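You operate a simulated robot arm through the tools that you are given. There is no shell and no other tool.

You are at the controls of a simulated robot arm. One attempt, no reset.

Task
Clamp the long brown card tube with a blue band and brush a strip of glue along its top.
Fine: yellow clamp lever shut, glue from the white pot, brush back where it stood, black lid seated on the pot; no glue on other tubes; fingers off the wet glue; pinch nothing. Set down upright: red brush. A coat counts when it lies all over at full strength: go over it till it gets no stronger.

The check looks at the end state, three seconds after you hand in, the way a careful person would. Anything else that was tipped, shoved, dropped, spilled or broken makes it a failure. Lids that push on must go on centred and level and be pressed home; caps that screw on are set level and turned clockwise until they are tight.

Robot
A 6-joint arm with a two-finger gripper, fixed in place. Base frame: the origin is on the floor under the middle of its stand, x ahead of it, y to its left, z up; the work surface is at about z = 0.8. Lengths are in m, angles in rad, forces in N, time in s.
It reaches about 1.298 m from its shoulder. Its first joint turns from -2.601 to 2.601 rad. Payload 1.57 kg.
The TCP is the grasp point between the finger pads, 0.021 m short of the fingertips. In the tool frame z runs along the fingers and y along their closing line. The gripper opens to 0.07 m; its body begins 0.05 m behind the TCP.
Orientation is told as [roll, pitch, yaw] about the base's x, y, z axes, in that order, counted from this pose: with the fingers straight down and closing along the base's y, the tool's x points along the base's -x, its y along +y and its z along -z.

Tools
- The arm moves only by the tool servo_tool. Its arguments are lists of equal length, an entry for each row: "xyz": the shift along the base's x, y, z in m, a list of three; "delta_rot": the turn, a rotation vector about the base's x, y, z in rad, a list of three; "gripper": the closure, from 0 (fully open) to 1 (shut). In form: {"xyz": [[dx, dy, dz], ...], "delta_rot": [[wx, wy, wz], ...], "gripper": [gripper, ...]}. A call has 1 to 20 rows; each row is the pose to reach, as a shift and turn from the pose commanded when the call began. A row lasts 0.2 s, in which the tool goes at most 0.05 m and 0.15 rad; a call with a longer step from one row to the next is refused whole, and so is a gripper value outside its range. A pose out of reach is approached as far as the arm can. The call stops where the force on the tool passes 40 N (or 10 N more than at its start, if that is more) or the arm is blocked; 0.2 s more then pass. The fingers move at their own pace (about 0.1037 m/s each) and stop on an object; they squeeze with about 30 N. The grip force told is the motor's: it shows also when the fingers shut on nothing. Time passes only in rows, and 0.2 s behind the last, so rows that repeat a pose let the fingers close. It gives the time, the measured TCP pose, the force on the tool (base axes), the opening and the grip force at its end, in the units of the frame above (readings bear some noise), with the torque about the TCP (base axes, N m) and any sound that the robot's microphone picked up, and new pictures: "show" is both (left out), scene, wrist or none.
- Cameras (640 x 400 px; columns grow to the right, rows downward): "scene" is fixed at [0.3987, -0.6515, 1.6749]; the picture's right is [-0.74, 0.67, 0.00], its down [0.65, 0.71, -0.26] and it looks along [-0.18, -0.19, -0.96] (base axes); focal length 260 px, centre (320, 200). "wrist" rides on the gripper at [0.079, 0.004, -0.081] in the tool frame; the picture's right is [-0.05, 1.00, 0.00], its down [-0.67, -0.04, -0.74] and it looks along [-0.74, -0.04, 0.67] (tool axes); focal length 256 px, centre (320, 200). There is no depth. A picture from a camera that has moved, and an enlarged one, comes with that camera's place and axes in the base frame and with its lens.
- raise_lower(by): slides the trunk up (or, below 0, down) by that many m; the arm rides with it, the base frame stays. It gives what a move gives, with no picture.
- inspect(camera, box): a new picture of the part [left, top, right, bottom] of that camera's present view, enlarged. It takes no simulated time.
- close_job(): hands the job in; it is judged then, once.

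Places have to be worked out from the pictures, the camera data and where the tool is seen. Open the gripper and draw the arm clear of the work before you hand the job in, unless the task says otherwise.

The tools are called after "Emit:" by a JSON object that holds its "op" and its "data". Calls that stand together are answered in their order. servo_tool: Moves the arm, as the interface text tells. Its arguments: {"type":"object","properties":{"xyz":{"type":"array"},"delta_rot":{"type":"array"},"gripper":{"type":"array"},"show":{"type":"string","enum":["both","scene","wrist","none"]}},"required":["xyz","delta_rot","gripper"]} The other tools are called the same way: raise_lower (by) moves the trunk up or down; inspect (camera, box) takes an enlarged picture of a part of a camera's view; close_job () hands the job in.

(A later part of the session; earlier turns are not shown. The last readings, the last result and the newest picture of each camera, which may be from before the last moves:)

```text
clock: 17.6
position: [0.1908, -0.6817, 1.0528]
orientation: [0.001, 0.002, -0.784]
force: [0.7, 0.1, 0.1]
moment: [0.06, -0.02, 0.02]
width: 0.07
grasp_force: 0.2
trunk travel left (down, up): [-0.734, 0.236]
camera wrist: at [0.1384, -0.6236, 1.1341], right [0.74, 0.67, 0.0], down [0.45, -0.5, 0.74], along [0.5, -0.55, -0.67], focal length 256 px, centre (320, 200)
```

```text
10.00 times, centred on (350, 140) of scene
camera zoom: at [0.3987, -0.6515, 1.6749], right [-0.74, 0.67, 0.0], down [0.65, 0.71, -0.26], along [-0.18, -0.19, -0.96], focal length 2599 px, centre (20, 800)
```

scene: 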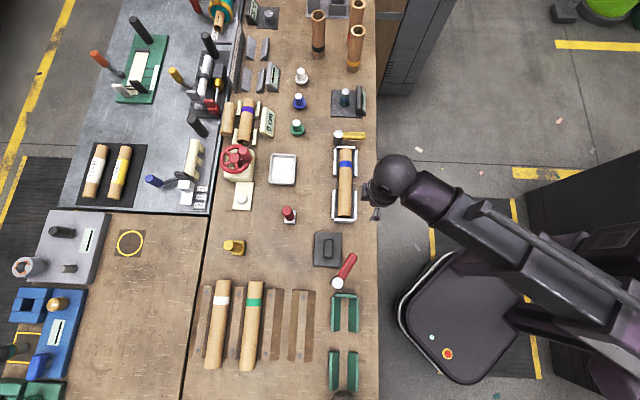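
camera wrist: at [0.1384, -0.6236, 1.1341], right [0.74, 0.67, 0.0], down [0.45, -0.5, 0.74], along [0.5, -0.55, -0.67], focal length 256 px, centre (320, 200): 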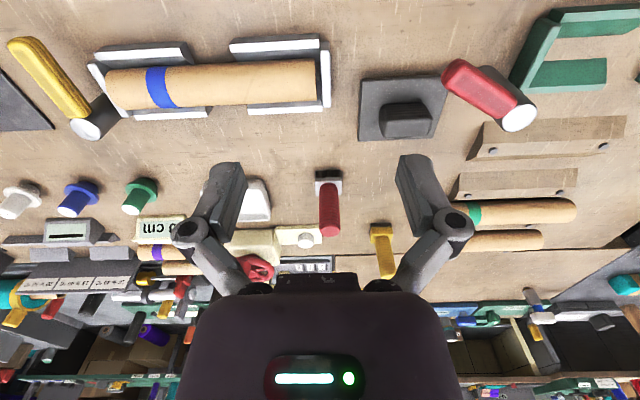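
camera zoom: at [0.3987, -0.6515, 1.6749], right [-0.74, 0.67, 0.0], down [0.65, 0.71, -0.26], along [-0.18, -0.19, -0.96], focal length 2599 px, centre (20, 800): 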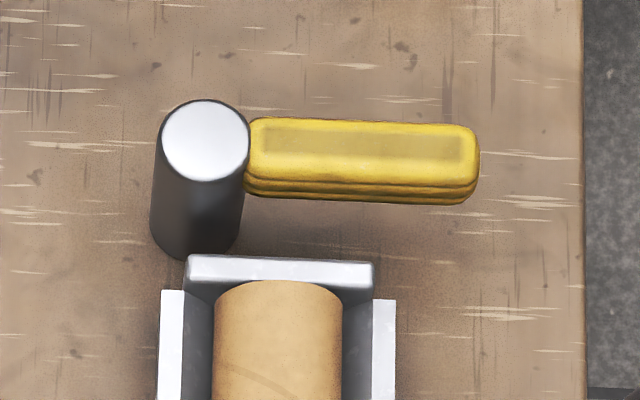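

The brush stands upright: bristles 0–2 cm, ferrule to 3 cm, round 2.9 cm handle up to z≈0.912, axis at (0.357,-0.846). Next I measure the tube's axis and top height, and the pot and lid, from enlarged views.

Emit:
{"op": "inspect", "data": {"camera": "wrist", "box": [80, 20, 340, 140]}}

Emit:
{"op": "inspect", "data": {"camera": "scene", "box": [320, 140, 370, 225]}}

Emit:
{"op": "inspect", "data": {"camera": "scene", "box": [260, 145, 310, 195]}}

Emit:
{"op": "inspect", "data": {"camera": "scene", "box": [305, 225, 355, 275]}}

Emit:
{"op": "inspect", "data": {"camera": "wrist", "box": [340, 50, 460, 150]}}

```text
2.46 times, centred on (210, 80) of wrist
camera zoom: at [0.1384, -0.6236, 1.1341], right [0.74, 0.67, 0.0], down [0.45, -0.5, 0.74], along [0.5, -0.55, -0.67], focal length 630 px, centre (591, 495)
```

zoom: 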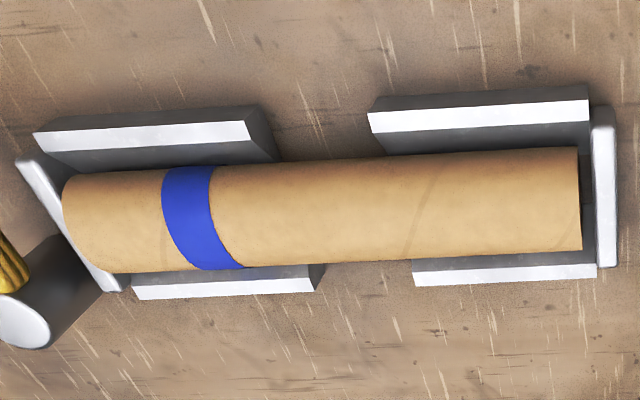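

```text
4.71 times, centred on (345, 182) of scene
camera zoom: at [0.3987, -0.6515, 1.6749], right [-0.74, 0.67, 0.0], down [0.65, 0.71, -0.26], along [-0.18, -0.19, -0.96], focal length 1223 px, centre (202, 282)
```

zoom: 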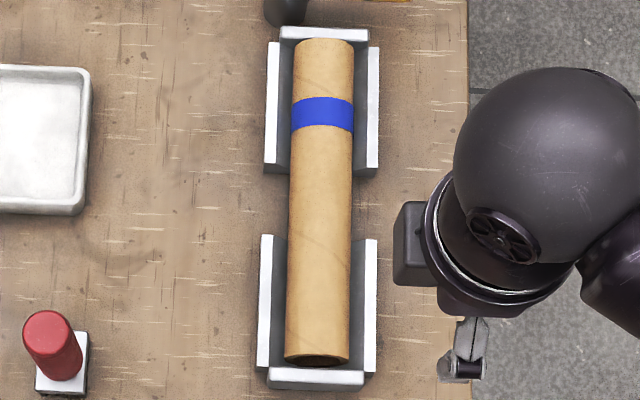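

```text
8.00 times, centred on (285, 170) of scene
camera zoom: at [0.3987, -0.6515, 1.6749], right [-0.74, 0.67, 0.0], down [0.65, 0.71, -0.26], along [-0.18, -0.19, -0.96], focal length 2079 px, centre (600, 440)
```

zoom: 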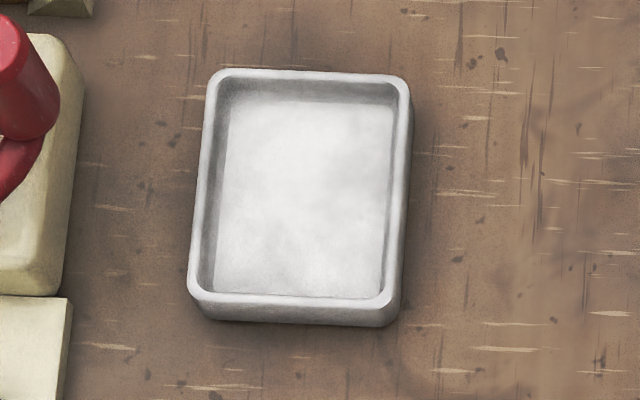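

```text
8.00 times, centred on (330, 250) of scene
camera zoom: at [0.3987, -0.6515, 1.6749], right [-0.74, 0.67, 0.0], down [0.65, 0.71, -0.26], along [-0.18, -0.19, -0.96], focal length 2079 px, centre (240, -200)
```

zoom: 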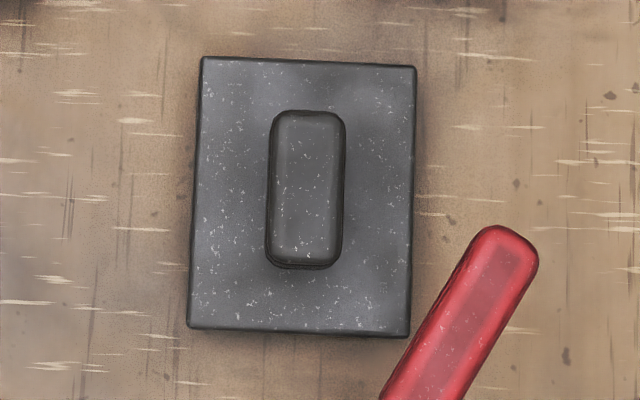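

```text
4.00 times, centred on (400, 100) of wrist
camera zoom: at [0.1384, -0.6236, 1.1341], right [0.74, 0.67, 0.0], down [0.45, -0.5, 0.74], along [0.5, -0.55, -0.67], focal length 1024 px, centre (0, 600)
```

zoom: 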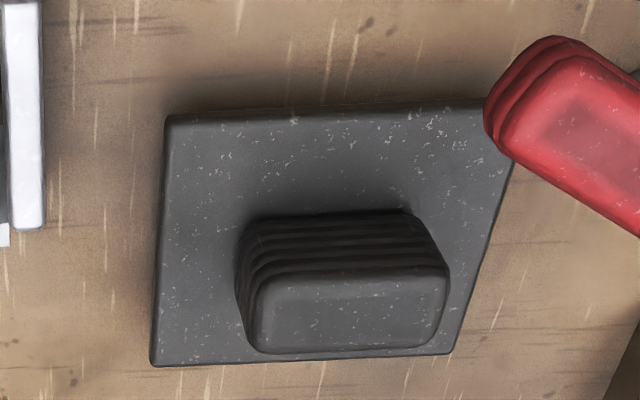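

From the two views: the tube lies at 45° with its axis near z≈0.822, top ≈0.844, spanning (0.054,-0.893) to (0.223,-0.725). I now move over the brush, gripper open, staying above it.

Emit:
{"op": "servo_tool", "data": {"xyz": [[0.034, -0.033, 0], [0.068, -0.066, 0], [0.102, -0.099, 0], [0.136, -0.132, 0], [0.1667, -0.1635, 0], [0.1667, -0.1635, 0]], "delta_rot": [[0, 0, 0], [0, 0, 0], [0, 0, 0], [0, 0, 0], [0, 0, -0.001], [0, 0, -0.001]], "gripper": [0, 0, 0, 0, 0, 0]}}

```text
clock: 19.0
position: [0.3587, -0.8455, 1.0537]
orientation: [0.001, 0.001, -0.786]
force: [-0.5, 0.7, -0.1]
moment: [0.0, -0.01, 0.02]
width: 0.0699
grasp_force: 0.2
trunk travel left (down, up): [-0.734, 0.236]
camera wrist: at [0.3055, -0.7863, 1.1341], right [0.74, 0.67, 0.0], down [0.45, -0.5, 0.74], along [0.5, -0.55, -0.67], focal length 256 px, centre (320, 200)
```

scene: 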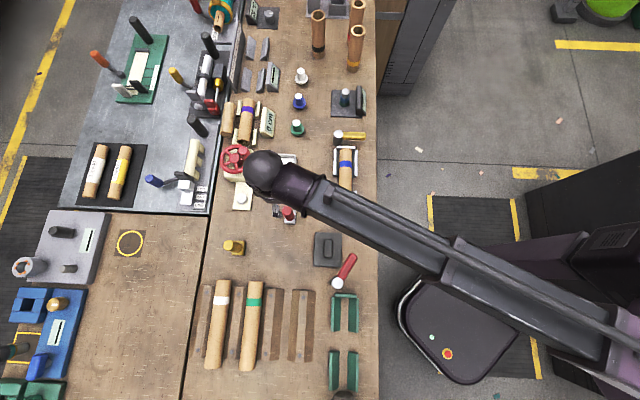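
wrist: 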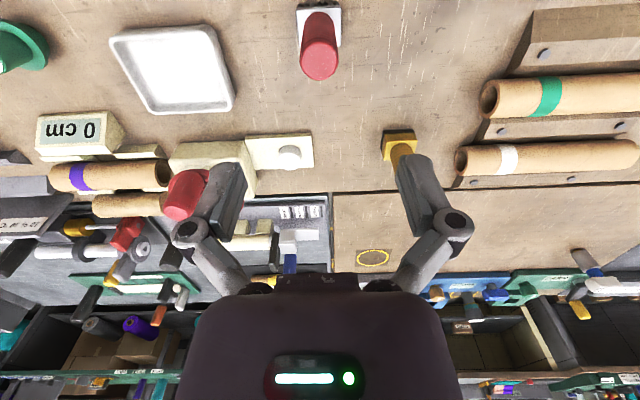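

The handle top appears exactly where predicted, centred between the fingers. I lower the trunk so the pads straddle the upper handle (TCP z≈0.882).

Emit:
{"op": "raise_lower", "data": {"by": -0.1}}

Emit:
{"op": "inspect", "data": {"camera": "wrist", "box": [160, 0, 480, 280]}}

```text
clock: 20.3
position: [0.3586, -0.8452, 0.9523]
orientation: [0.002, 0.0, -0.785]
force: [0.3, 0.2, 0.2]
moment: [-0.02, 0.01, -0.04]
width: 0.0699
grasp_force: 0.1
trunk travel left (down, up): [-0.634, 0.336]
```

```text
1.43 times, centred on (320, 140) of wrist
camera zoom: at [0.3054, -0.7865, 1.034], right [0.74, 0.67, 0.0], down [0.45, -0.5, 0.74], along [0.5, -0.55, -0.67], focal length 366 px, centre (320, 286)
```

zoom: 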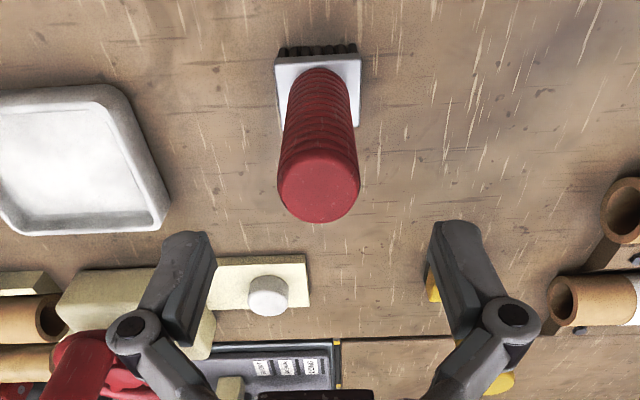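

The handle sits centred between the open fingers; I lower the last 7 cm and then close the gripper on the handle.

Emit:
{"op": "raise_lower", "data": {"by": -0.07}}

Emit:
{"op": "servo_tool", "data": {"xyz": [[0, 0, 0], [0, 0, 0], [0, 0, 0], [0, 0, 0]], "delta_rot": [[0, 0, 0], [0, 0, 0], [0, 0, 0], [0, 0, 0]], "gripper": [0.4, 0.7, 1, 1]}}

```text
clock: 21.4
position: [0.3588, -0.8457, 0.8832]
orientation: [0.001, 0.0, -0.786]
force: [-0.6, -0.7, 0.4]
moment: [0.01, 0.01, 0.0]
width: 0.0697
grasp_force: 0.0
trunk travel left (down, up): [-0.564, 0.406]
```

```text
clock: 22.4
position: [0.3576, -0.8451, 0.8837]
orientation: [0.0, 0.0, -0.784]
force: [-1.6, 0.0, 5.2]
moment: [0.02, 0.04, 0.03]
width: 0.031
grasp_force: 29.5
trunk travel left (down, up): [-0.564, 0.406]
camera wrist: at [0.3051, -0.7862, 0.9644], right [0.74, 0.67, 0.0], down [0.45, -0.5, 0.74], along [0.5, -0.55, -0.67], focal length 256 px, centre (320, 200)
```

scene: 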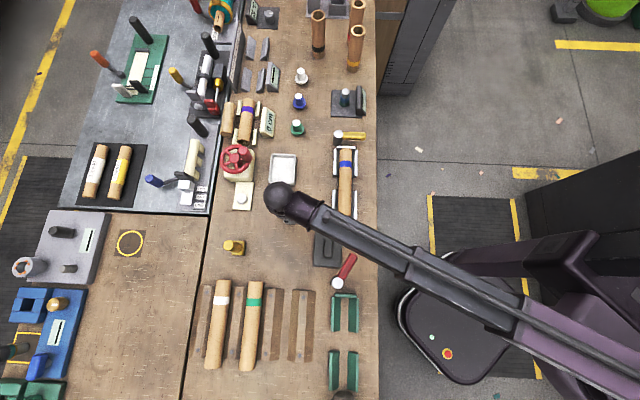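
wrist: 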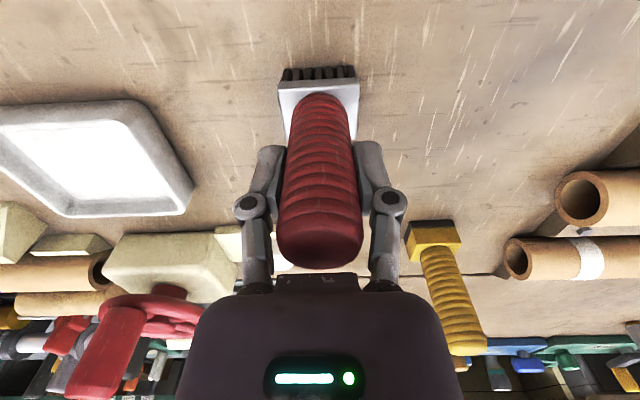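

The brush is gripped (opening 0.031). I note its standing place: TCP (0.3588,-0.8457) at z=0.8835. I lift it 7 cm straight up.

Emit:
{"op": "raise_lower", "data": {"by": 0.07}}

Emit:
{"op": "servo_tool", "data": {"xyz": [[0, 0, 0]], "delta_rot": [[0, 0, 0]], "gripper": [1]}}

```text
clock: 23.5
position: [0.3574, -0.845, 0.9517]
orientation: [0.002, 0.0, -0.784]
force: [-0.4, 0.4, -1.3]
moment: [-0.02, -0.02, -0.03]
width: 0.031
grasp_force: 29.7
trunk travel left (down, up): [-0.634, 0.336]
```

```text
clock: 23.9
position: [0.359, -0.8449, 0.953]
orientation: [0.0, 0.0, -0.785]
force: [-0.2, 0.4, -1.2]
moment: [0.0, 0.01, 0.03]
width: 0.031
grasp_force: 30.2
trunk travel left (down, up): [-0.634, 0.336]
camera wrist: at [0.3055, -0.7866, 1.0338], right [0.74, 0.67, 0.0], down [0.45, -0.5, 0.74], along [0.5, -0.55, -0.67], focal length 256 px, centre (320, 200)
```

scene: 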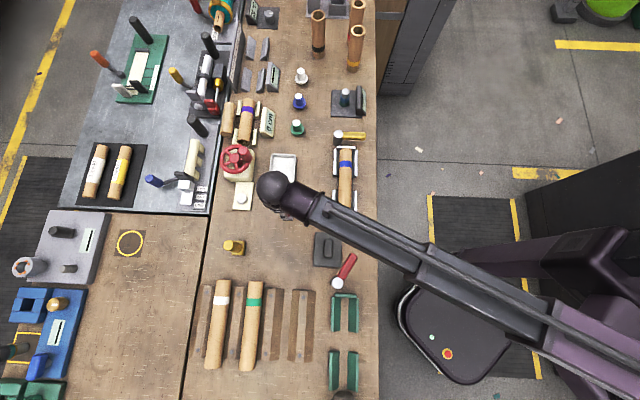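
wrist: 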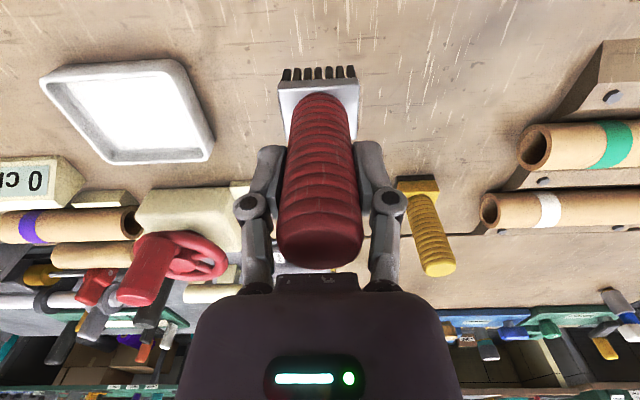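

The brush is off the table, held straight. I carry it over the pot centre at (0.265,-0.993).

Emit:
{"op": "servo_tool", "data": {"xyz": [[-0.019, -0.03, 0], [-0.038, -0.059, 0], [-0.057, -0.089, 0], [-0.075, -0.118, 0], [-0.094, -0.148, 0], [-0.094, -0.148, 0]], "delta_rot": [[0, 0, 0], [0, 0, 0], [0, 0, 0], [0, 0, 0], [0, 0, 0], [0, 0, 0]], "gripper": [1, 1, 1, 1, 1, 1]}}

Emit:
{"op": "inspect", "data": {"camera": "wrist", "box": [200, 0, 440, 160]}}

```text
clock: 25.3
position: [0.2617, -0.9933, 0.9524]
orientation: [0.0, 0.001, -0.787]
force: [-0.2, -0.8, -1.3]
moment: [0.02, 0.03, 0.0]
width: 0.0312
grasp_force: 30.1
trunk travel left (down, up): [-0.634, 0.336]
camera wrist: at [0.2103, -0.9344, 1.0338], right [0.74, 0.67, 0.0], down [0.45, -0.5, 0.74], along [0.5, -0.55, -0.67], focal length 256 px, centre (320, 200)
```

scene: 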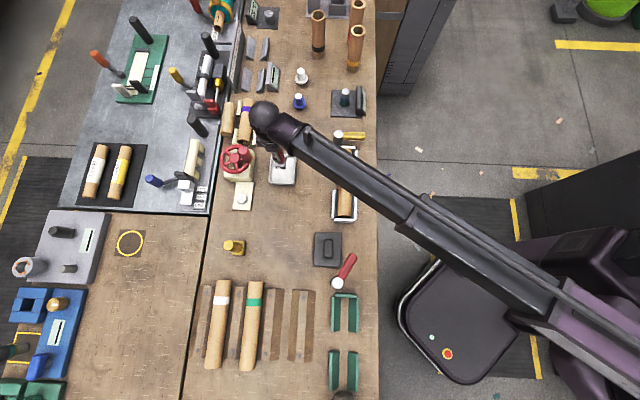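
wrist: 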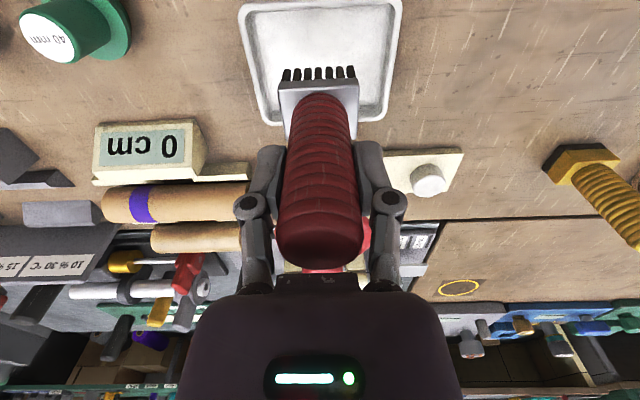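

```text
2.50 times, centred on (320, 80) of wrist
camera zoom: at [0.2103, -0.9344, 1.0338], right [0.74, 0.67, 0.0], down [0.45, -0.5, 0.74], along [0.5, -0.55, -0.67], focal length 640 px, centre (320, 500)
```

zoom: 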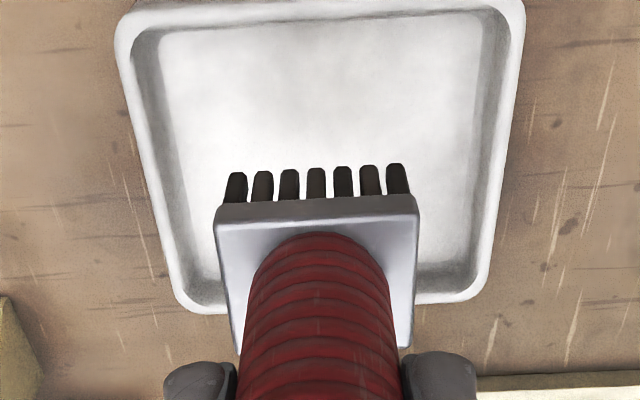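

The brush is centred over the pot. I lower it in steps, watching the upward force for contact with the pot floor.

Emit:
{"op": "raise_lower", "data": {"by": -0.052}}

Emit:
{"op": "raise_lower", "data": {"by": -0.005}}

Emit:
{"op": "inspect", "data": {"camera": "wrist", "box": [200, 0, 440, 160]}}

```text
clock: 26.2
position: [0.2642, -0.9932, 0.9011]
orientation: [0.003, 0.001, -0.785]
force: [0.2, -0.2, -1.7]
moment: [-0.03, 0.02, -0.01]
width: 0.031
grasp_force: 30.4
trunk travel left (down, up): [-0.582, 0.388]
```

```text
clock: 26.7
position: [0.2636, -0.9929, 0.8976]
orientation: [-0.001, 0.0, -0.784]
force: [1.0, -5.5, 15.3]
moment: [-0.18, -0.06, -0.01]
width: 0.0312
grasp_force: 29.9
trunk travel left (down, up): [-0.577, 0.393]
```

```text
2.50 times, centred on (320, 80) of wrist
camera zoom: at [0.2104, -0.9338, 0.9782], right [0.74, 0.67, 0.0], down [0.45, -0.5, 0.75], along [0.5, -0.55, -0.67], focal length 640 px, centre (320, 500)
```

zoom: 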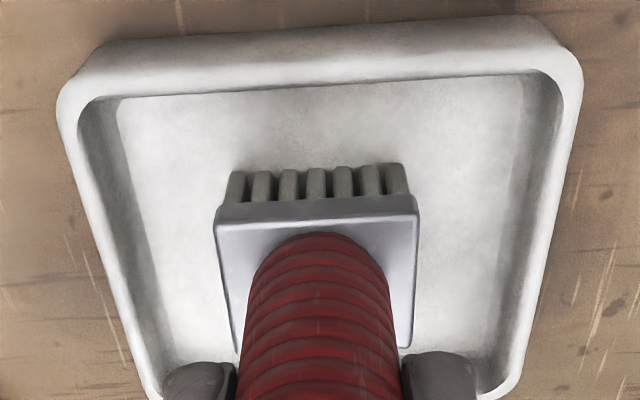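

The brush touched the pot floor (15 N) and the bristles have turned pale with glue. I lift it straight out and check the bristles and whether the brush slid in the grip.

Emit:
{"op": "raise_lower", "data": {"by": 0.055}}

Emit:
{"op": "servo_tool", "data": {"xyz": [[0, 0, 0]], "delta_rot": [[0, 0, 0]], "gripper": [1]}}

Emit:
{"op": "inspect", "data": {"camera": "wrist", "box": [200, 0, 440, 160]}}

```text
clock: 27.7
position: [0.2627, -0.994, 0.9505]
orientation: [0.003, -0.001, -0.785]
force: [1.0, 0.6, -2.0]
moment: [0.0, -0.03, 0.05]
width: 0.031
grasp_force: 29.9
trunk travel left (down, up): [-0.632, 0.338]
```

```text
clock: 28.1
position: [0.262, -0.9931, 0.9512]
orientation: [0.001, 0.0, -0.786]
force: [-0.4, 0.2, -2.1]
moment: [0.0, -0.02, -0.01]
width: 0.0308
grasp_force: 30.2
trunk travel left (down, up): [-0.632, 0.338]
camera wrist: at [0.2105, -0.9344, 1.0318], right [0.74, 0.67, 0.0], down [0.45, -0.5, 0.74], along [0.5, -0.55, -0.67], focal length 256 px, centre (320, 200)
```

scene: 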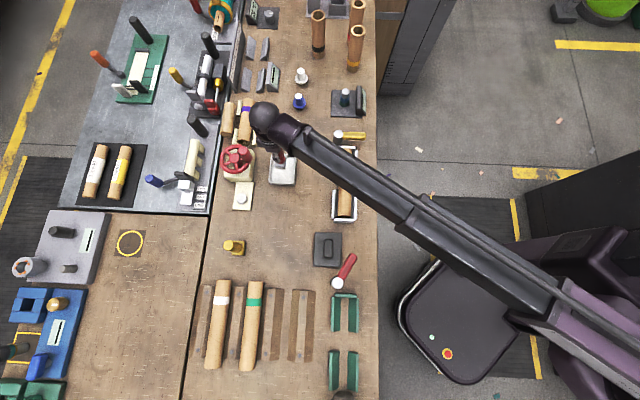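
wrist: 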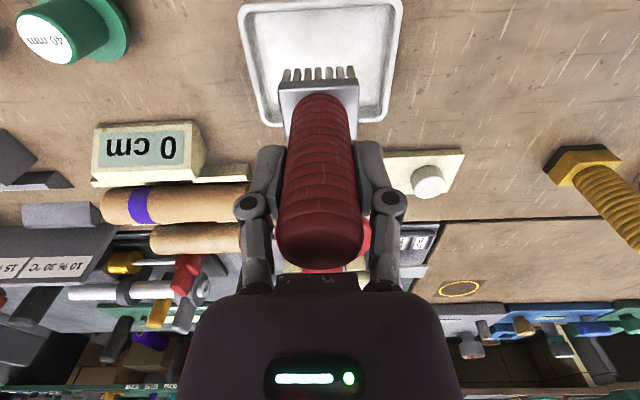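

```text
2.50 times, centred on (320, 80) of wrist
camera zoom: at [0.2105, -0.9344, 1.0318], right [0.74, 0.67, 0.0], down [0.45, -0.5, 0.74], along [0.5, -0.55, -0.67], focal length 640 px, centre (320, 500)
```

zoom: 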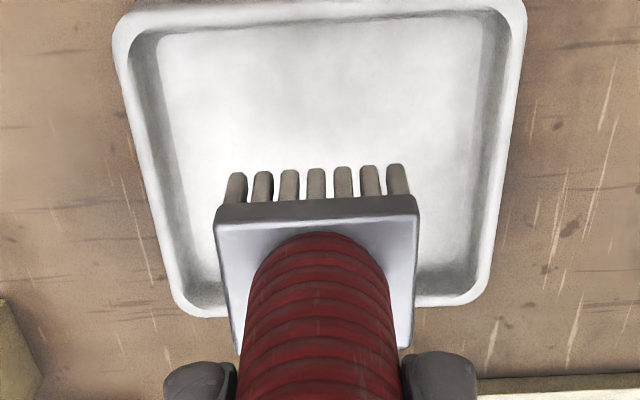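

The bristles are loaded (grey-white, weight up from 1.3 to 2.0 N) and the brush has not slipped. I carry it over to the lever end of the tube, above the tube top.

Emit:
{"op": "servo_tool", "data": {"xyz": [[-0.034, 0.018, 0], [-0.068, 0.036, 0], [-0.102, 0.053, 0], [-0.136, 0.071, 0], [-0.17, 0.089, 0], [-0.204, 0.106, 0], [-0.204, 0.106, 0]], "delta_rot": [[0, 0, 0], [0, 0, 0], [0, 0, 0], [0, 0, 0], [0, 0, 0], [0, 0, 0], [0, 0, 0]], "gripper": [1, 1, 1, 1, 1, 1, 1]}}

Emit:
{"op": "inspect", "data": {"camera": "wrist", "box": [180, 0, 500, 200]}}

Emit:
{"op": "inspect", "data": {"camera": "scene", "box": [260, 110, 390, 230]}}

```text
clock: 29.7
position: [0.0585, -0.8877, 0.9498]
orientation: [0.001, 0.001, -0.786]
force: [0.3, 0.1, -1.8]
moment: [0.0, -0.01, -0.01]
width: 0.031
grasp_force: 30.1
trunk travel left (down, up): [-0.632, 0.338]
camera wrist: at [0.0053, -0.8293, 1.0318], right [0.74, 0.67, 0.0], down [0.45, -0.5, 0.74], along [0.5, -0.55, -0.67], focal length 256 px, centre (320, 200)
```

scene: 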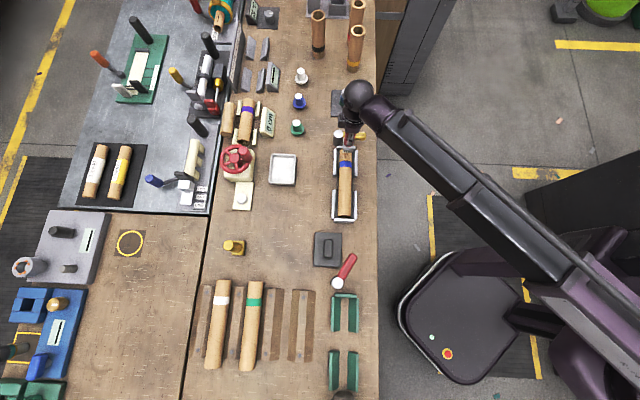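
wrist: 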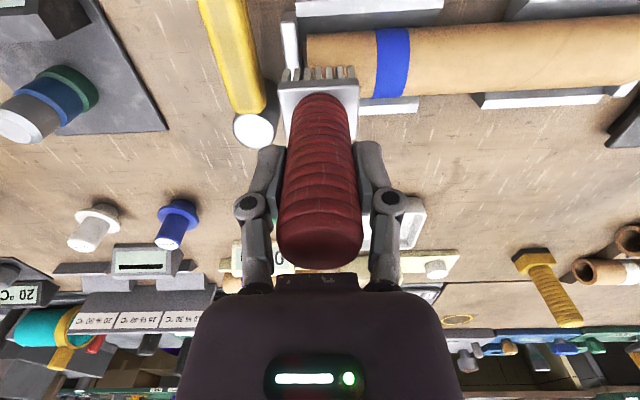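

```text
2.00 times, centred on (340, 100) of wrist
camera zoom: at [0.0053, -0.8293, 1.0318], right [0.74, 0.67, 0.0], down [0.45, -0.5, 0.74], along [0.5, -0.55, -0.67], focal length 512 px, centre (280, 400)
```

zoom: 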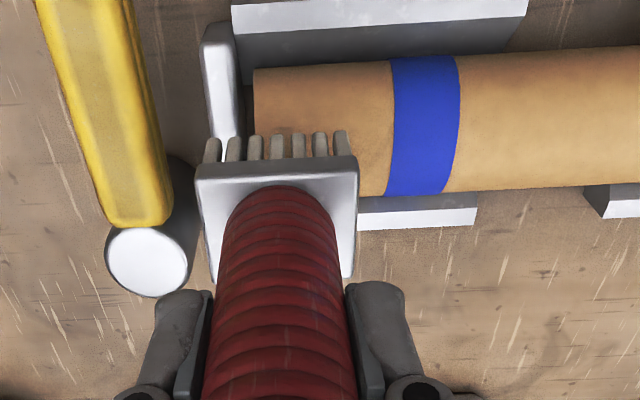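

```text
3.33 times, centred on (325, 170) of scene
camera zoom: at [0.3987, -0.6515, 1.6749], right [-0.74, 0.67, 0.0], down [0.65, 0.71, -0.26], along [-0.18, -0.19, -0.96], focal length 866 px, centre (303, 300)
```

zoom: 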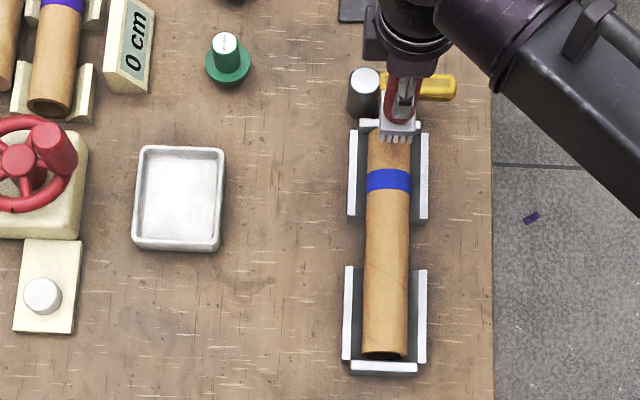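

The brush is aligned over the tube axis (N≈-0.670 in the table frame), just above its lever end. I lower in small steps until light contact.

Emit:
{"op": "raise_lower", "data": {"by": -0.018}}

Emit:
{"op": "raise_lower", "data": {"by": -0.003}}

Emit:
{"op": "inspect", "data": {"camera": "wrist", "box": [180, 0, 500, 200]}}

```text
clock: 30.3
position: [0.058, -0.8889, 0.9325]
orientation: [0.0, -0.001, -0.783]
force: [-1.0, -0.3, -1.8]
moment: [0.01, -0.01, 0.0]
width: 0.0312
grasp_force: 30.2
trunk travel left (down, up): [-0.614, 0.356]
```

```text
clock: 30.9
position: [0.0584, -0.8885, 0.9305]
orientation: [0.002, -0.001, -0.785]
force: [-0.2, -0.1, -1.8]
moment: [-0.03, -0.01, -0.03]
width: 0.0308
grasp_force: 29.7
trunk travel left (down, up): [-0.611, 0.359]
```

```text
2.00 times, centred on (340, 100) of wrist
camera zoom: at [0.0055, -0.8293, 1.0108], right [0.74, 0.67, 0.0], down [0.45, -0.5, 0.74], along [0.5, -0.55, -0.67], focal length 512 px, centre (280, 400)
```

zoom: 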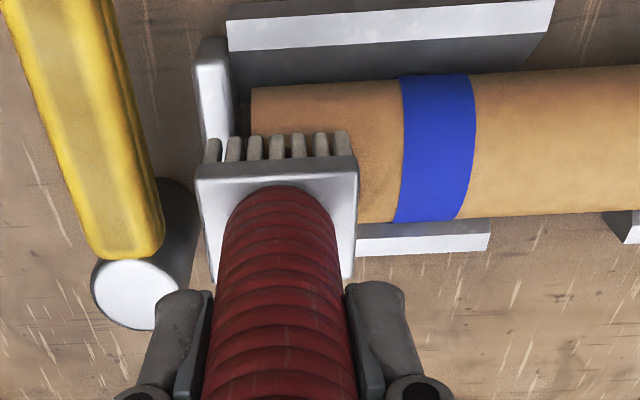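

No contact yet. I continue down 2–3 mm at a time.

Emit:
{"op": "raise_lower", "data": {"by": -0.002}}

Emit:
{"op": "raise_lower", "data": {"by": -0.002}}

```text
clock: 31.4
position: [0.0585, -0.8889, 0.9289]
orientation: [0.0, -0.001, -0.785]
force: [-2.3, -2.3, 14.1]
moment: [-0.02, 0.06, 0.03]
width: 0.0309
grasp_force: 30.2
trunk travel left (down, up): [-0.609, 0.361]
```

```text
clock: 31.9
position: [0.057, -0.8869, 0.9292]
orientation: [-0.003, 0.0, -0.786]
force: [-6.6, -4.1, 35.1]
moment: [0.01, 0.22, 0.02]
width: 0.031
grasp_force: 30.5
trunk travel left (down, up): [-0.607, 0.363]
```

Contact begins at about TCP z=0.9297 and the second step pressed too much (35 N). I back off 2.5 mm to a light pressure.

Emit:
{"op": "raise_lower", "data": {"by": 0.0025}}

```text
clock: 32.4
position: [0.0581, -0.8881, 0.9283]
orientation: [0.003, 0.0, -0.786]
force: [-1.1, -1.0, 12.2]
moment: [-0.05, 0.04, -0.05]
width: 0.0313
grasp_force: 29.6
trunk travel left (down, up): [-0.61, 0.36]
```

Pressure is now moderate. I ease another half millimetre and make the first stroke: a touch back to the lever end, then along the whole tube to the other end.

Emit:
{"op": "raise_lower", "data": {"by": 0.0005}}

Emit:
{"op": "servo_tool", "data": {"xyz": [[-0.006, -0.006, 0], [0.005, 0.005, 0], [0.016, 0.016, 0], [0.027, 0.027, 0], [0.038, 0.038, 0], [0.049, 0.049, 0], [0.06, 0.06, 0], [0.071, 0.071, 0], [0.082, 0.082, 0], [0.093, 0.093, 0], [0.104, 0.104, 0], [0.115, 0.115, 0], [0.126, 0.126, 0], [0.137, 0.137, 0], [0.148, 0.148, 0], [0.158, 0.158, 0]], "delta_rot": [[0, 0, 0], [0, 0, 0], [0, 0, 0], [0, 0, 0], [0, 0, 0], [0, 0, 0], [0, 0, 0], [0, 0, 0], [0, 0, 0], [0, 0, 0], [0, 0, 0], [0, 0, 0], [0, 0, 0], [0, 0, 0], [0, 0, 0], [0, 0, 0]], "gripper": [1, 1, 1, 1, 1, 1, 1, 1, 1, 1, 1, 1, 1, 1, 1, 1]}}

Emit:
{"op": "inspect", "data": {"camera": "wrist", "box": [40, 0, 440, 250]}}

Emit:
{"op": "inspect", "data": {"camera": "scene", "box": [310, 120, 390, 230]}}

```text
clock: 32.9
position: [0.059, -0.8882, 0.9291]
orientation: [0.0, 0.001, -0.787]
force: [0.1, 0.9, 3.8]
moment: [0.09, -0.08, 0.01]
width: 0.0311
grasp_force: 30.4
trunk travel left (down, up): [-0.61, 0.36]
```

```text
clock: 36.3
position: [0.2176, -0.7295, 0.9291]
orientation: [0.001, 0.0, -0.786]
force: [0.9, 0.9, -0.3]
moment: [0.06, -0.08, -0.01]
width: 0.0307
grasp_force: 30.6
trunk travel left (down, up): [-0.61, 0.36]
camera wrist: at [0.165, -0.6707, 1.0099], right [0.74, 0.67, 0.0], down [0.45, -0.5, 0.74], along [0.5, -0.55, -0.67], focal length 256 px, centre (320, 200)
```

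scene: 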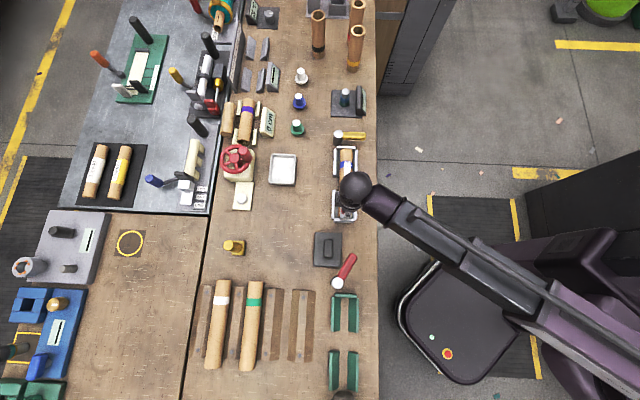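
wrist: 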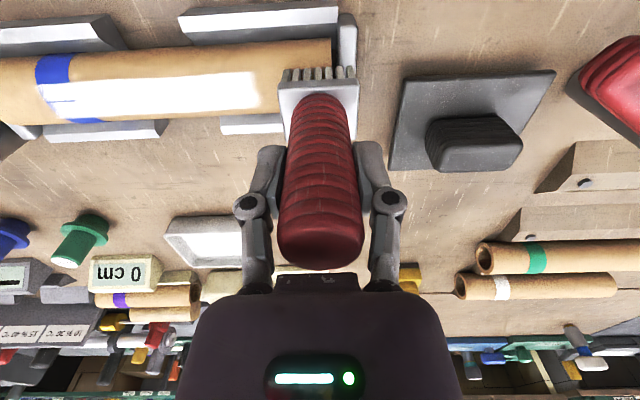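

```text
1.60 times, centred on (240, 125) of wrist
camera zoom: at [0.165, -0.6707, 1.0099], right [0.74, 0.67, 0.0], down [0.45, -0.5, 0.74], along [0.5, -0.55, -0.67], focal length 410 px, centre (448, 320)
```

zoom: 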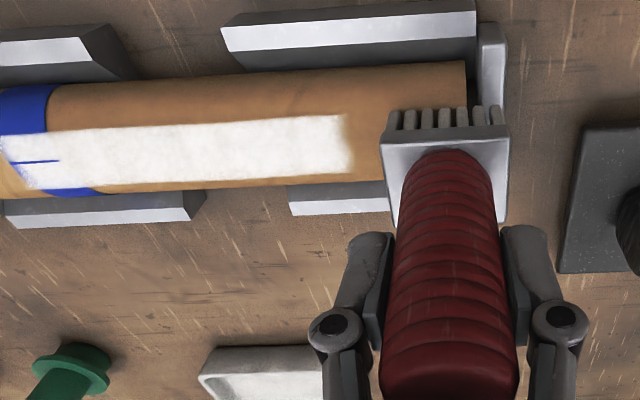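

```text
3.64 times, centred on (350, 175) of scene
camera zoom: at [0.3987, -0.6515, 1.6749], right [-0.74, 0.67, 0.0], down [0.65, 0.71, -0.26], along [-0.18, -0.19, -0.96], focal length 945 px, centre (211, 291)
```

zoom: 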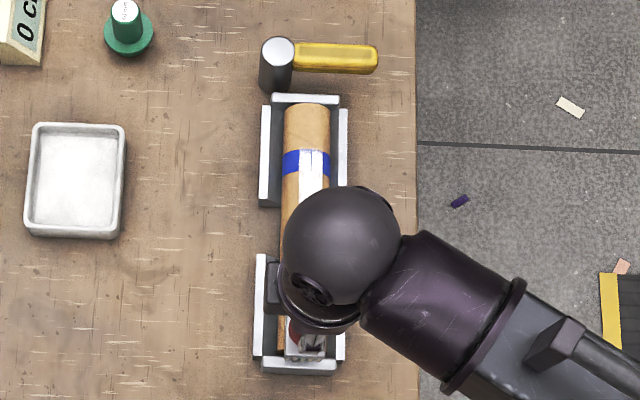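

A bright white strip has appeared over the middle of the tube, but it seems missing near both ends. I lift the brush and look at the whole tube.

Emit:
{"op": "raise_lower", "data": {"by": 0.025}}

Emit:
{"op": "servo_tool", "data": {"xyz": [[0.02, -0.02, 0], [0.045, -0.045, 0], [0.07, -0.07, 0], [0.07, -0.1, 0]], "delta_rot": [[0, 0, 0], [0, 0, 0], [0, 0, 0], [0, 0, 0]], "gripper": [1, 1, 1, 1]}}

Emit:
{"op": "inspect", "data": {"camera": "scene", "box": [310, 120, 390, 230]}}

Emit:
{"op": "inspect", "data": {"camera": "wrist", "box": [200, 0, 440, 160]}}

```text
clock: 37.0
position: [0.2169, -0.7299, 0.9546]
orientation: [0.001, 0.001, -0.784]
force: [-0.5, -0.1, -1.8]
moment: [0.02, 0.02, -0.01]
width: 0.0312
grasp_force: 29.9
trunk travel left (down, up): [-0.635, 0.335]
```

```text
clock: 38.0
position: [0.288, -0.831, 0.9535]
orientation: [0.001, 0.0, -0.785]
force: [0.6, -0.1, -1.7]
moment: [-0.01, -0.03, 0.01]
width: 0.0308
grasp_force: 29.9
trunk travel left (down, up): [-0.635, 0.335]
camera wrist: at [0.2353, -0.7724, 1.0346], right [0.74, 0.67, 0.0], down [0.45, -0.5, 0.74], along [0.5, -0.55, -0.67], focal length 256 px, centre (320, 200)
```

scene: 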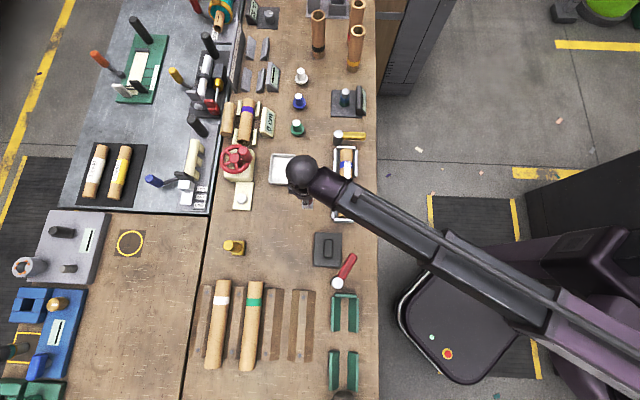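
wrist: 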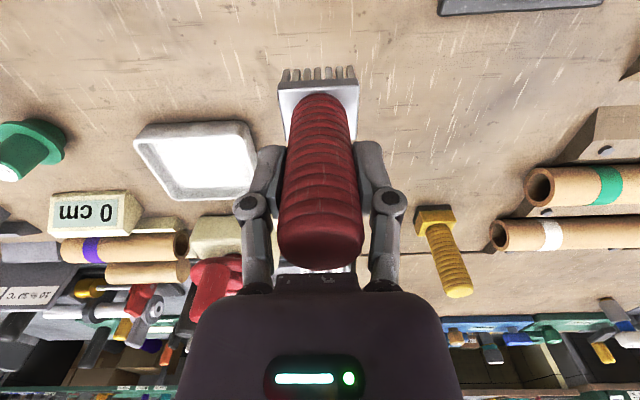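

```text
3.64 times, centred on (350, 175) of scene
camera zoom: at [0.3987, -0.6515, 1.6749], right [-0.74, 0.67, 0.0], down [0.65, 0.71, -0.26], along [-0.18, -0.19, -0.96], focal length 945 px, centre (211, 291)
```

zoom: 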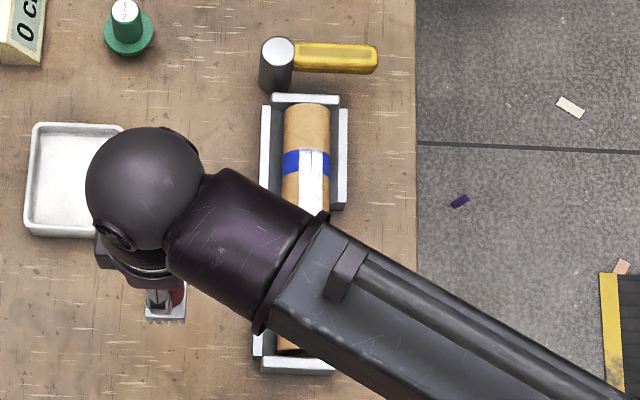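

```text
2.50 times, centred on (320, 80) of wrist
camera zoom: at [0.2353, -0.7724, 1.0346], right [0.74, 0.67, 0.0], down [0.45, -0.5, 0.74], along [0.5, -0.55, -0.67], focal length 640 px, centre (320, 500)
```

zoom: 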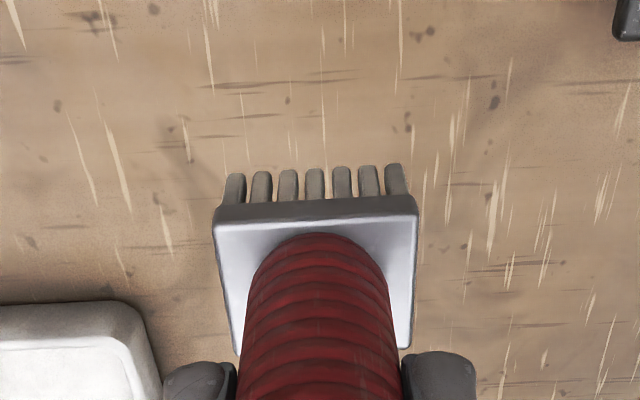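

The arm hides the tube here. I carry the brush back over the lever end of the tube at clearance height, from where the scene camera can see most of the strip.

Emit:
{"op": "servo_tool", "data": {"xyz": [[-0.038, -0.01, 0], [-0.076, -0.02, 0], [-0.114, -0.029, 0], [-0.152, -0.038, 0], [-0.19, -0.047, 0], [-0.2279, -0.057, 0], [-0.2279, -0.057, 0]], "delta_rot": [[0, 0, 0], [0, 0, 0], [0, 0, 0], [0, 0, 0], [0, 0, 0], [0, 0, 0], [0, 0, 0]], "gripper": [1, 1, 1, 1, 1, 1, 1]}}

Emit:
{"op": "inspect", "data": {"camera": "scene", "box": [325, 130, 370, 225]}}

Emit:
{"op": "inspect", "data": {"camera": "wrist", "box": [200, 0, 600, 200]}}

```text
clock: 39.6
position: [0.0609, -0.8886, 0.9535]
orientation: [0.002, 0.001, -0.787]
force: [-0.3, -0.4, -1.2]
moment: [0.0, 0.01, 0.02]
width: 0.031
grasp_force: 30.4
trunk travel left (down, up): [-0.635, 0.335]
camera wrist: at [0.0082, -0.8289, 1.0348], right [0.74, 0.67, 0.0], down [0.45, -0.5, 0.74], along [0.5, -0.55, -0.67], focal length 256 px, centre (320, 200)
```

scene: 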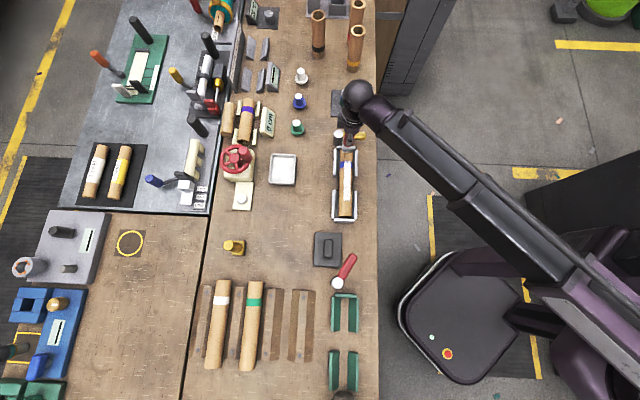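
wrist: 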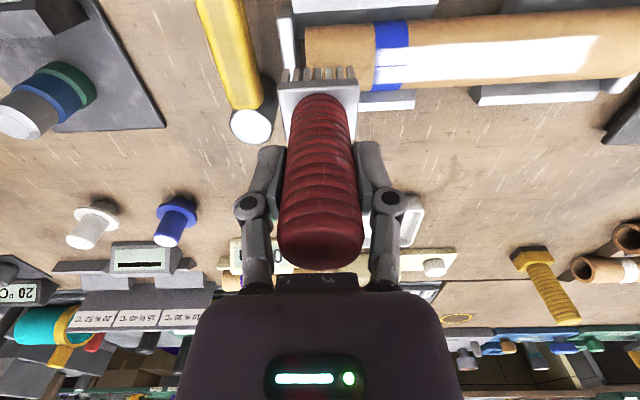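

```text
4.21 times, centred on (348, 178) of scene
camera zoom: at [0.3987, -0.6515, 1.6749], right [-0.74, 0.67, 0.0], down [0.65, 0.71, -0.26], along [-0.18, -0.19, -0.96], focal length 1094 px, centre (204, 295)
```

zoom: 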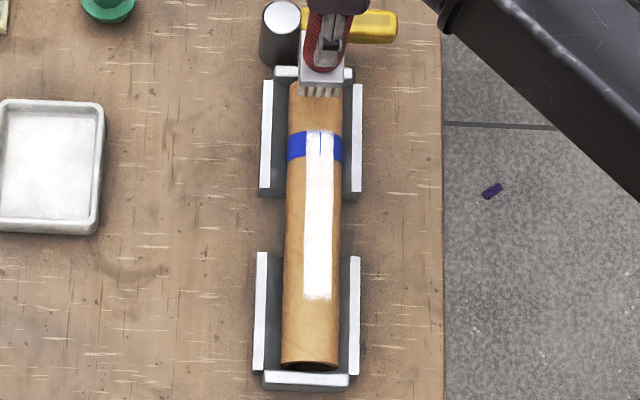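

```text
1.60 times, centred on (400, 100) of wrist
camera zoom: at [0.0082, -0.8289, 1.0348], right [0.74, 0.67, 0.0], down [0.45, -0.5, 0.74], along [0.5, -0.55, -0.67], focal length 410 px, centre (192, 360)
```

zoom: 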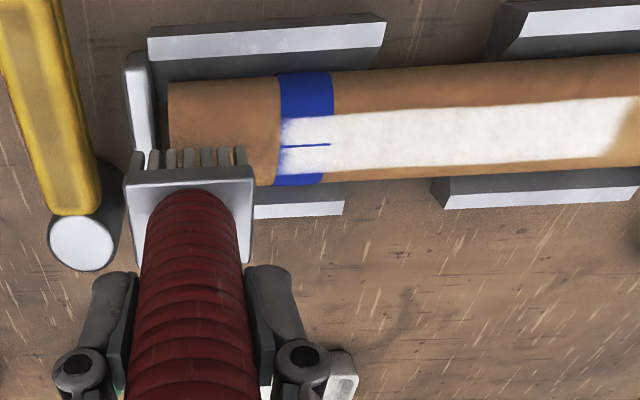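

A white strip now covers about 15 cm centred on the tube, from the blue band to near the far end. I lower again with slightly more pressure for a second full-length pass, forward then back.

Emit:
{"op": "raise_lower", "data": {"by": -0.0255}}

Emit:
{"op": "servo_tool", "data": {"xyz": [[-0.005, -0.005, 0], [0.006, 0.006, 0], [0.017, 0.017, 0], [0.028, 0.028, 0], [0.039, 0.039, 0], [0.05, 0.05, 0], [0.061, 0.061, 0], [0.072, 0.072, 0], [0.083, 0.083, 0], [0.094, 0.094, 0], [0.105, 0.105, 0], [0.116, 0.116, 0], [0.127, 0.127, 0], [0.138, 0.138, 0], [0.149, 0.149, 0], [0.159, 0.159, 0]], "delta_rot": [[0, 0, 0], [0, 0, 0], [0, 0, 0], [0, 0, 0], [0, 0, 0], [0, 0, 0], [0, 0, 0], [0, 0, 0], [0, 0, 0], [0, 0, 0], [0, 0, 0], [0, 0, 0], [0, 0, 0], [0, 0, 0], [0, 0, 0], [0, 0, 0]], "gripper": [1, 1, 1, 1, 1, 1, 1, 1, 1, 1, 1, 1, 1, 1, 1, 1]}}

Emit:
{"op": "inspect", "data": {"camera": "wrist", "box": [0, 0, 400, 200]}}

```text
clock: 40.3
position: [0.0601, -0.8872, 0.9292]
orientation: [0.003, 0.0, -0.787]
force: [0.1, 0.8, 3.2]
moment: [0.06, 0.06, -0.01]
width: 0.031
grasp_force: 30.2
trunk travel left (down, up): [-0.61, 0.36]
```

```text
clock: 43.7
position: [0.2197, -0.7281, 0.9283]
orientation: [0.003, 0.0, -0.786]
force: [-1.6, 0.0, 3.8]
moment: [-0.06, 0.1, -0.03]
width: 0.0315
grasp_force: 30.0
trunk travel left (down, up): [-0.61, 0.36]
camera wrist: at [0.1668, -0.6688, 1.0095], right [0.74, 0.67, 0.0], down [0.45, -0.5, 0.74], along [0.5, -0.55, -0.67], focal length 256 px, centre (320, 200)
```

scene: 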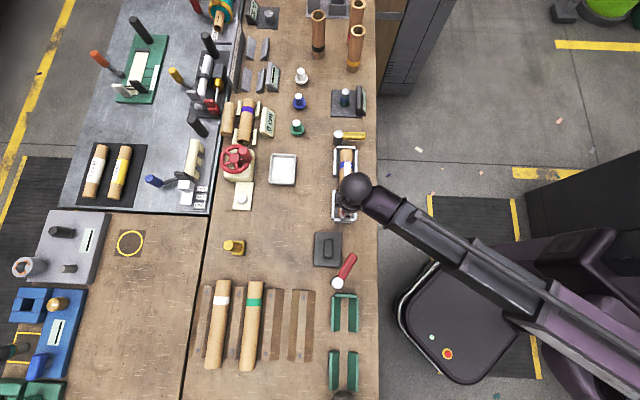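
wrist: 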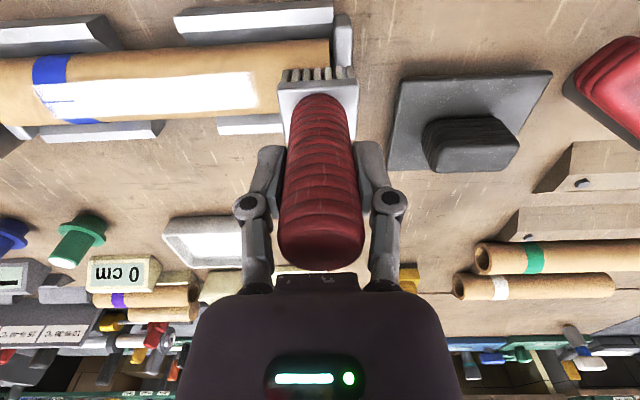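

```text
1.60 times, centred on (200, 100) of wrist
camera zoom: at [0.1668, -0.6688, 1.0095], right [0.74, 0.67, 0.0], down [0.45, -0.5, 0.74], along [0.5, -0.55, -0.67], focal length 410 px, centre (512, 360)
```

zoom: 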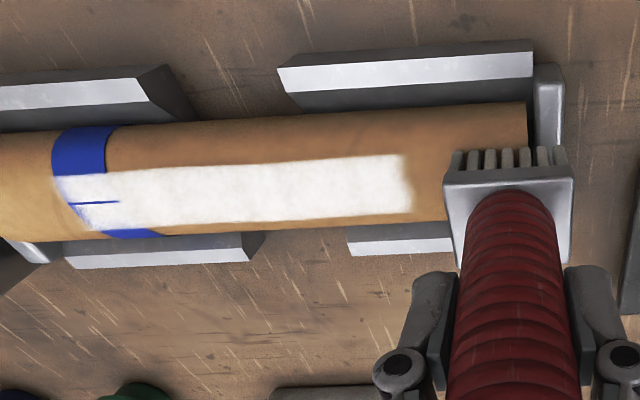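

The strip keeps the same extent, so that is the strip's own length. I brush back along it to the lever end and compare the strength.

Emit:
{"op": "servo_tool", "data": {"xyz": [[-0.01, -0.01, 0], [-0.021, -0.021, 0], [-0.032, -0.032, 0], [-0.043, -0.043, 0], [-0.054, -0.054, 0], [-0.065, -0.065, 0], [-0.076, -0.076, 0], [-0.087, -0.087, 0], [-0.098, -0.098, 0], [-0.109, -0.109, 0], [-0.12, -0.12, 0], [-0.131, -0.131, 0], [-0.142, -0.142, 0], [-0.153, -0.153, 0], [-0.162, -0.162, 0]], "delta_rot": [[0, 0, 0], [0, 0, 0], [0, 0, 0], [0, 0, 0], [0, 0, 0], [0, 0, 0], [0, 0, 0], [0, 0, 0], [0, 0, 0], [0, 0, 0], [0, 0, 0], [0, 0, 0], [0, 0, 0], [0, 0, 0], [0, 0, 0]], "gripper": [1, 1, 1, 1, 1, 1, 1, 1, 1, 1, 1, 1, 1, 1, 1]}}

Emit:
{"op": "inspect", "data": {"camera": "scene", "box": [325, 130, 370, 225]}}

Emit:
{"op": "inspect", "data": {"camera": "wrist", "box": [240, 0, 640, 200]}}

```text
clock: 46.9
position: [0.0592, -0.891, 0.9285]
orientation: [0.001, 0.0, -0.785]
force: [1.0, 0.1, 1.2]
moment: [0.05, -0.04, 0.0]
width: 0.0312
grasp_force: 30.2
trunk travel left (down, up): [-0.61, 0.36]
camera wrist: at [0.0059, -0.8323, 1.0095], right [0.74, 0.67, 0.0], down [0.45, -0.5, 0.74], along [0.5, -0.55, -0.67], focal length 256 px, centre (320, 200)
```

scene: 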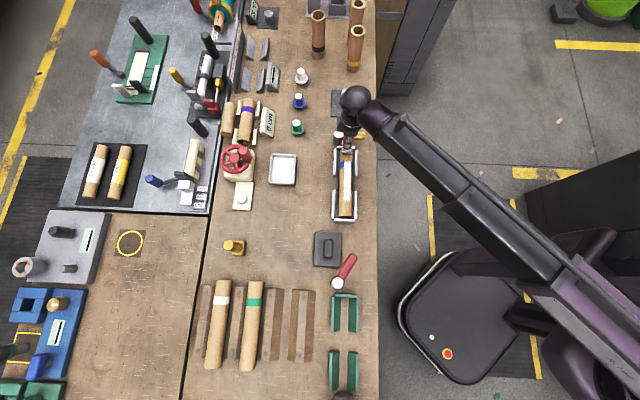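
wrist: 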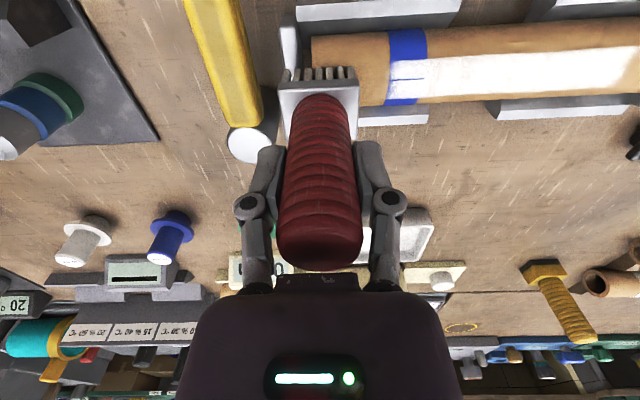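

```text
4.21 times, centred on (348, 178) of scene
camera zoom: at [0.3987, -0.6515, 1.6749], right [-0.74, 0.67, 0.0], down [0.65, 0.71, -0.26], along [-0.18, -0.19, -0.96], focal length 1094 px, centre (204, 295)
```

zoom: 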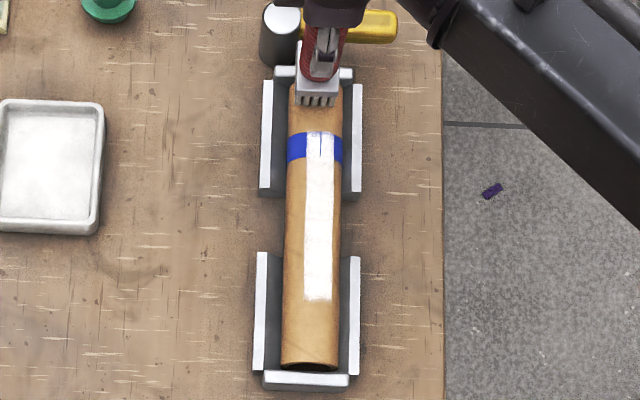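

```text
1.60 times, centred on (440, 100) of wrist
camera zoom: at [0.0059, -0.8323, 1.0095], right [0.74, 0.67, 0.0], down [0.45, -0.5, 0.74], along [0.5, -0.55, -0.67], focal length 410 px, centre (128, 360)
```

zoom: 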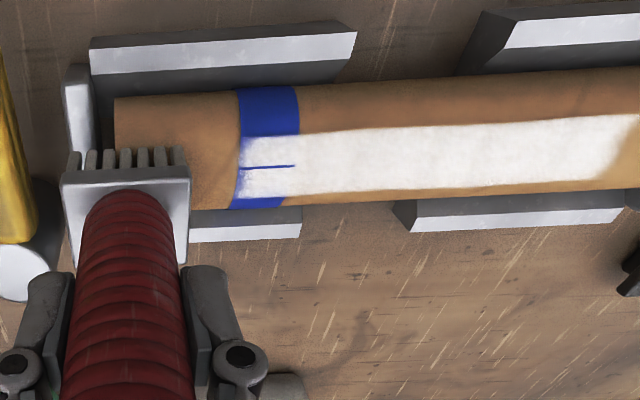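

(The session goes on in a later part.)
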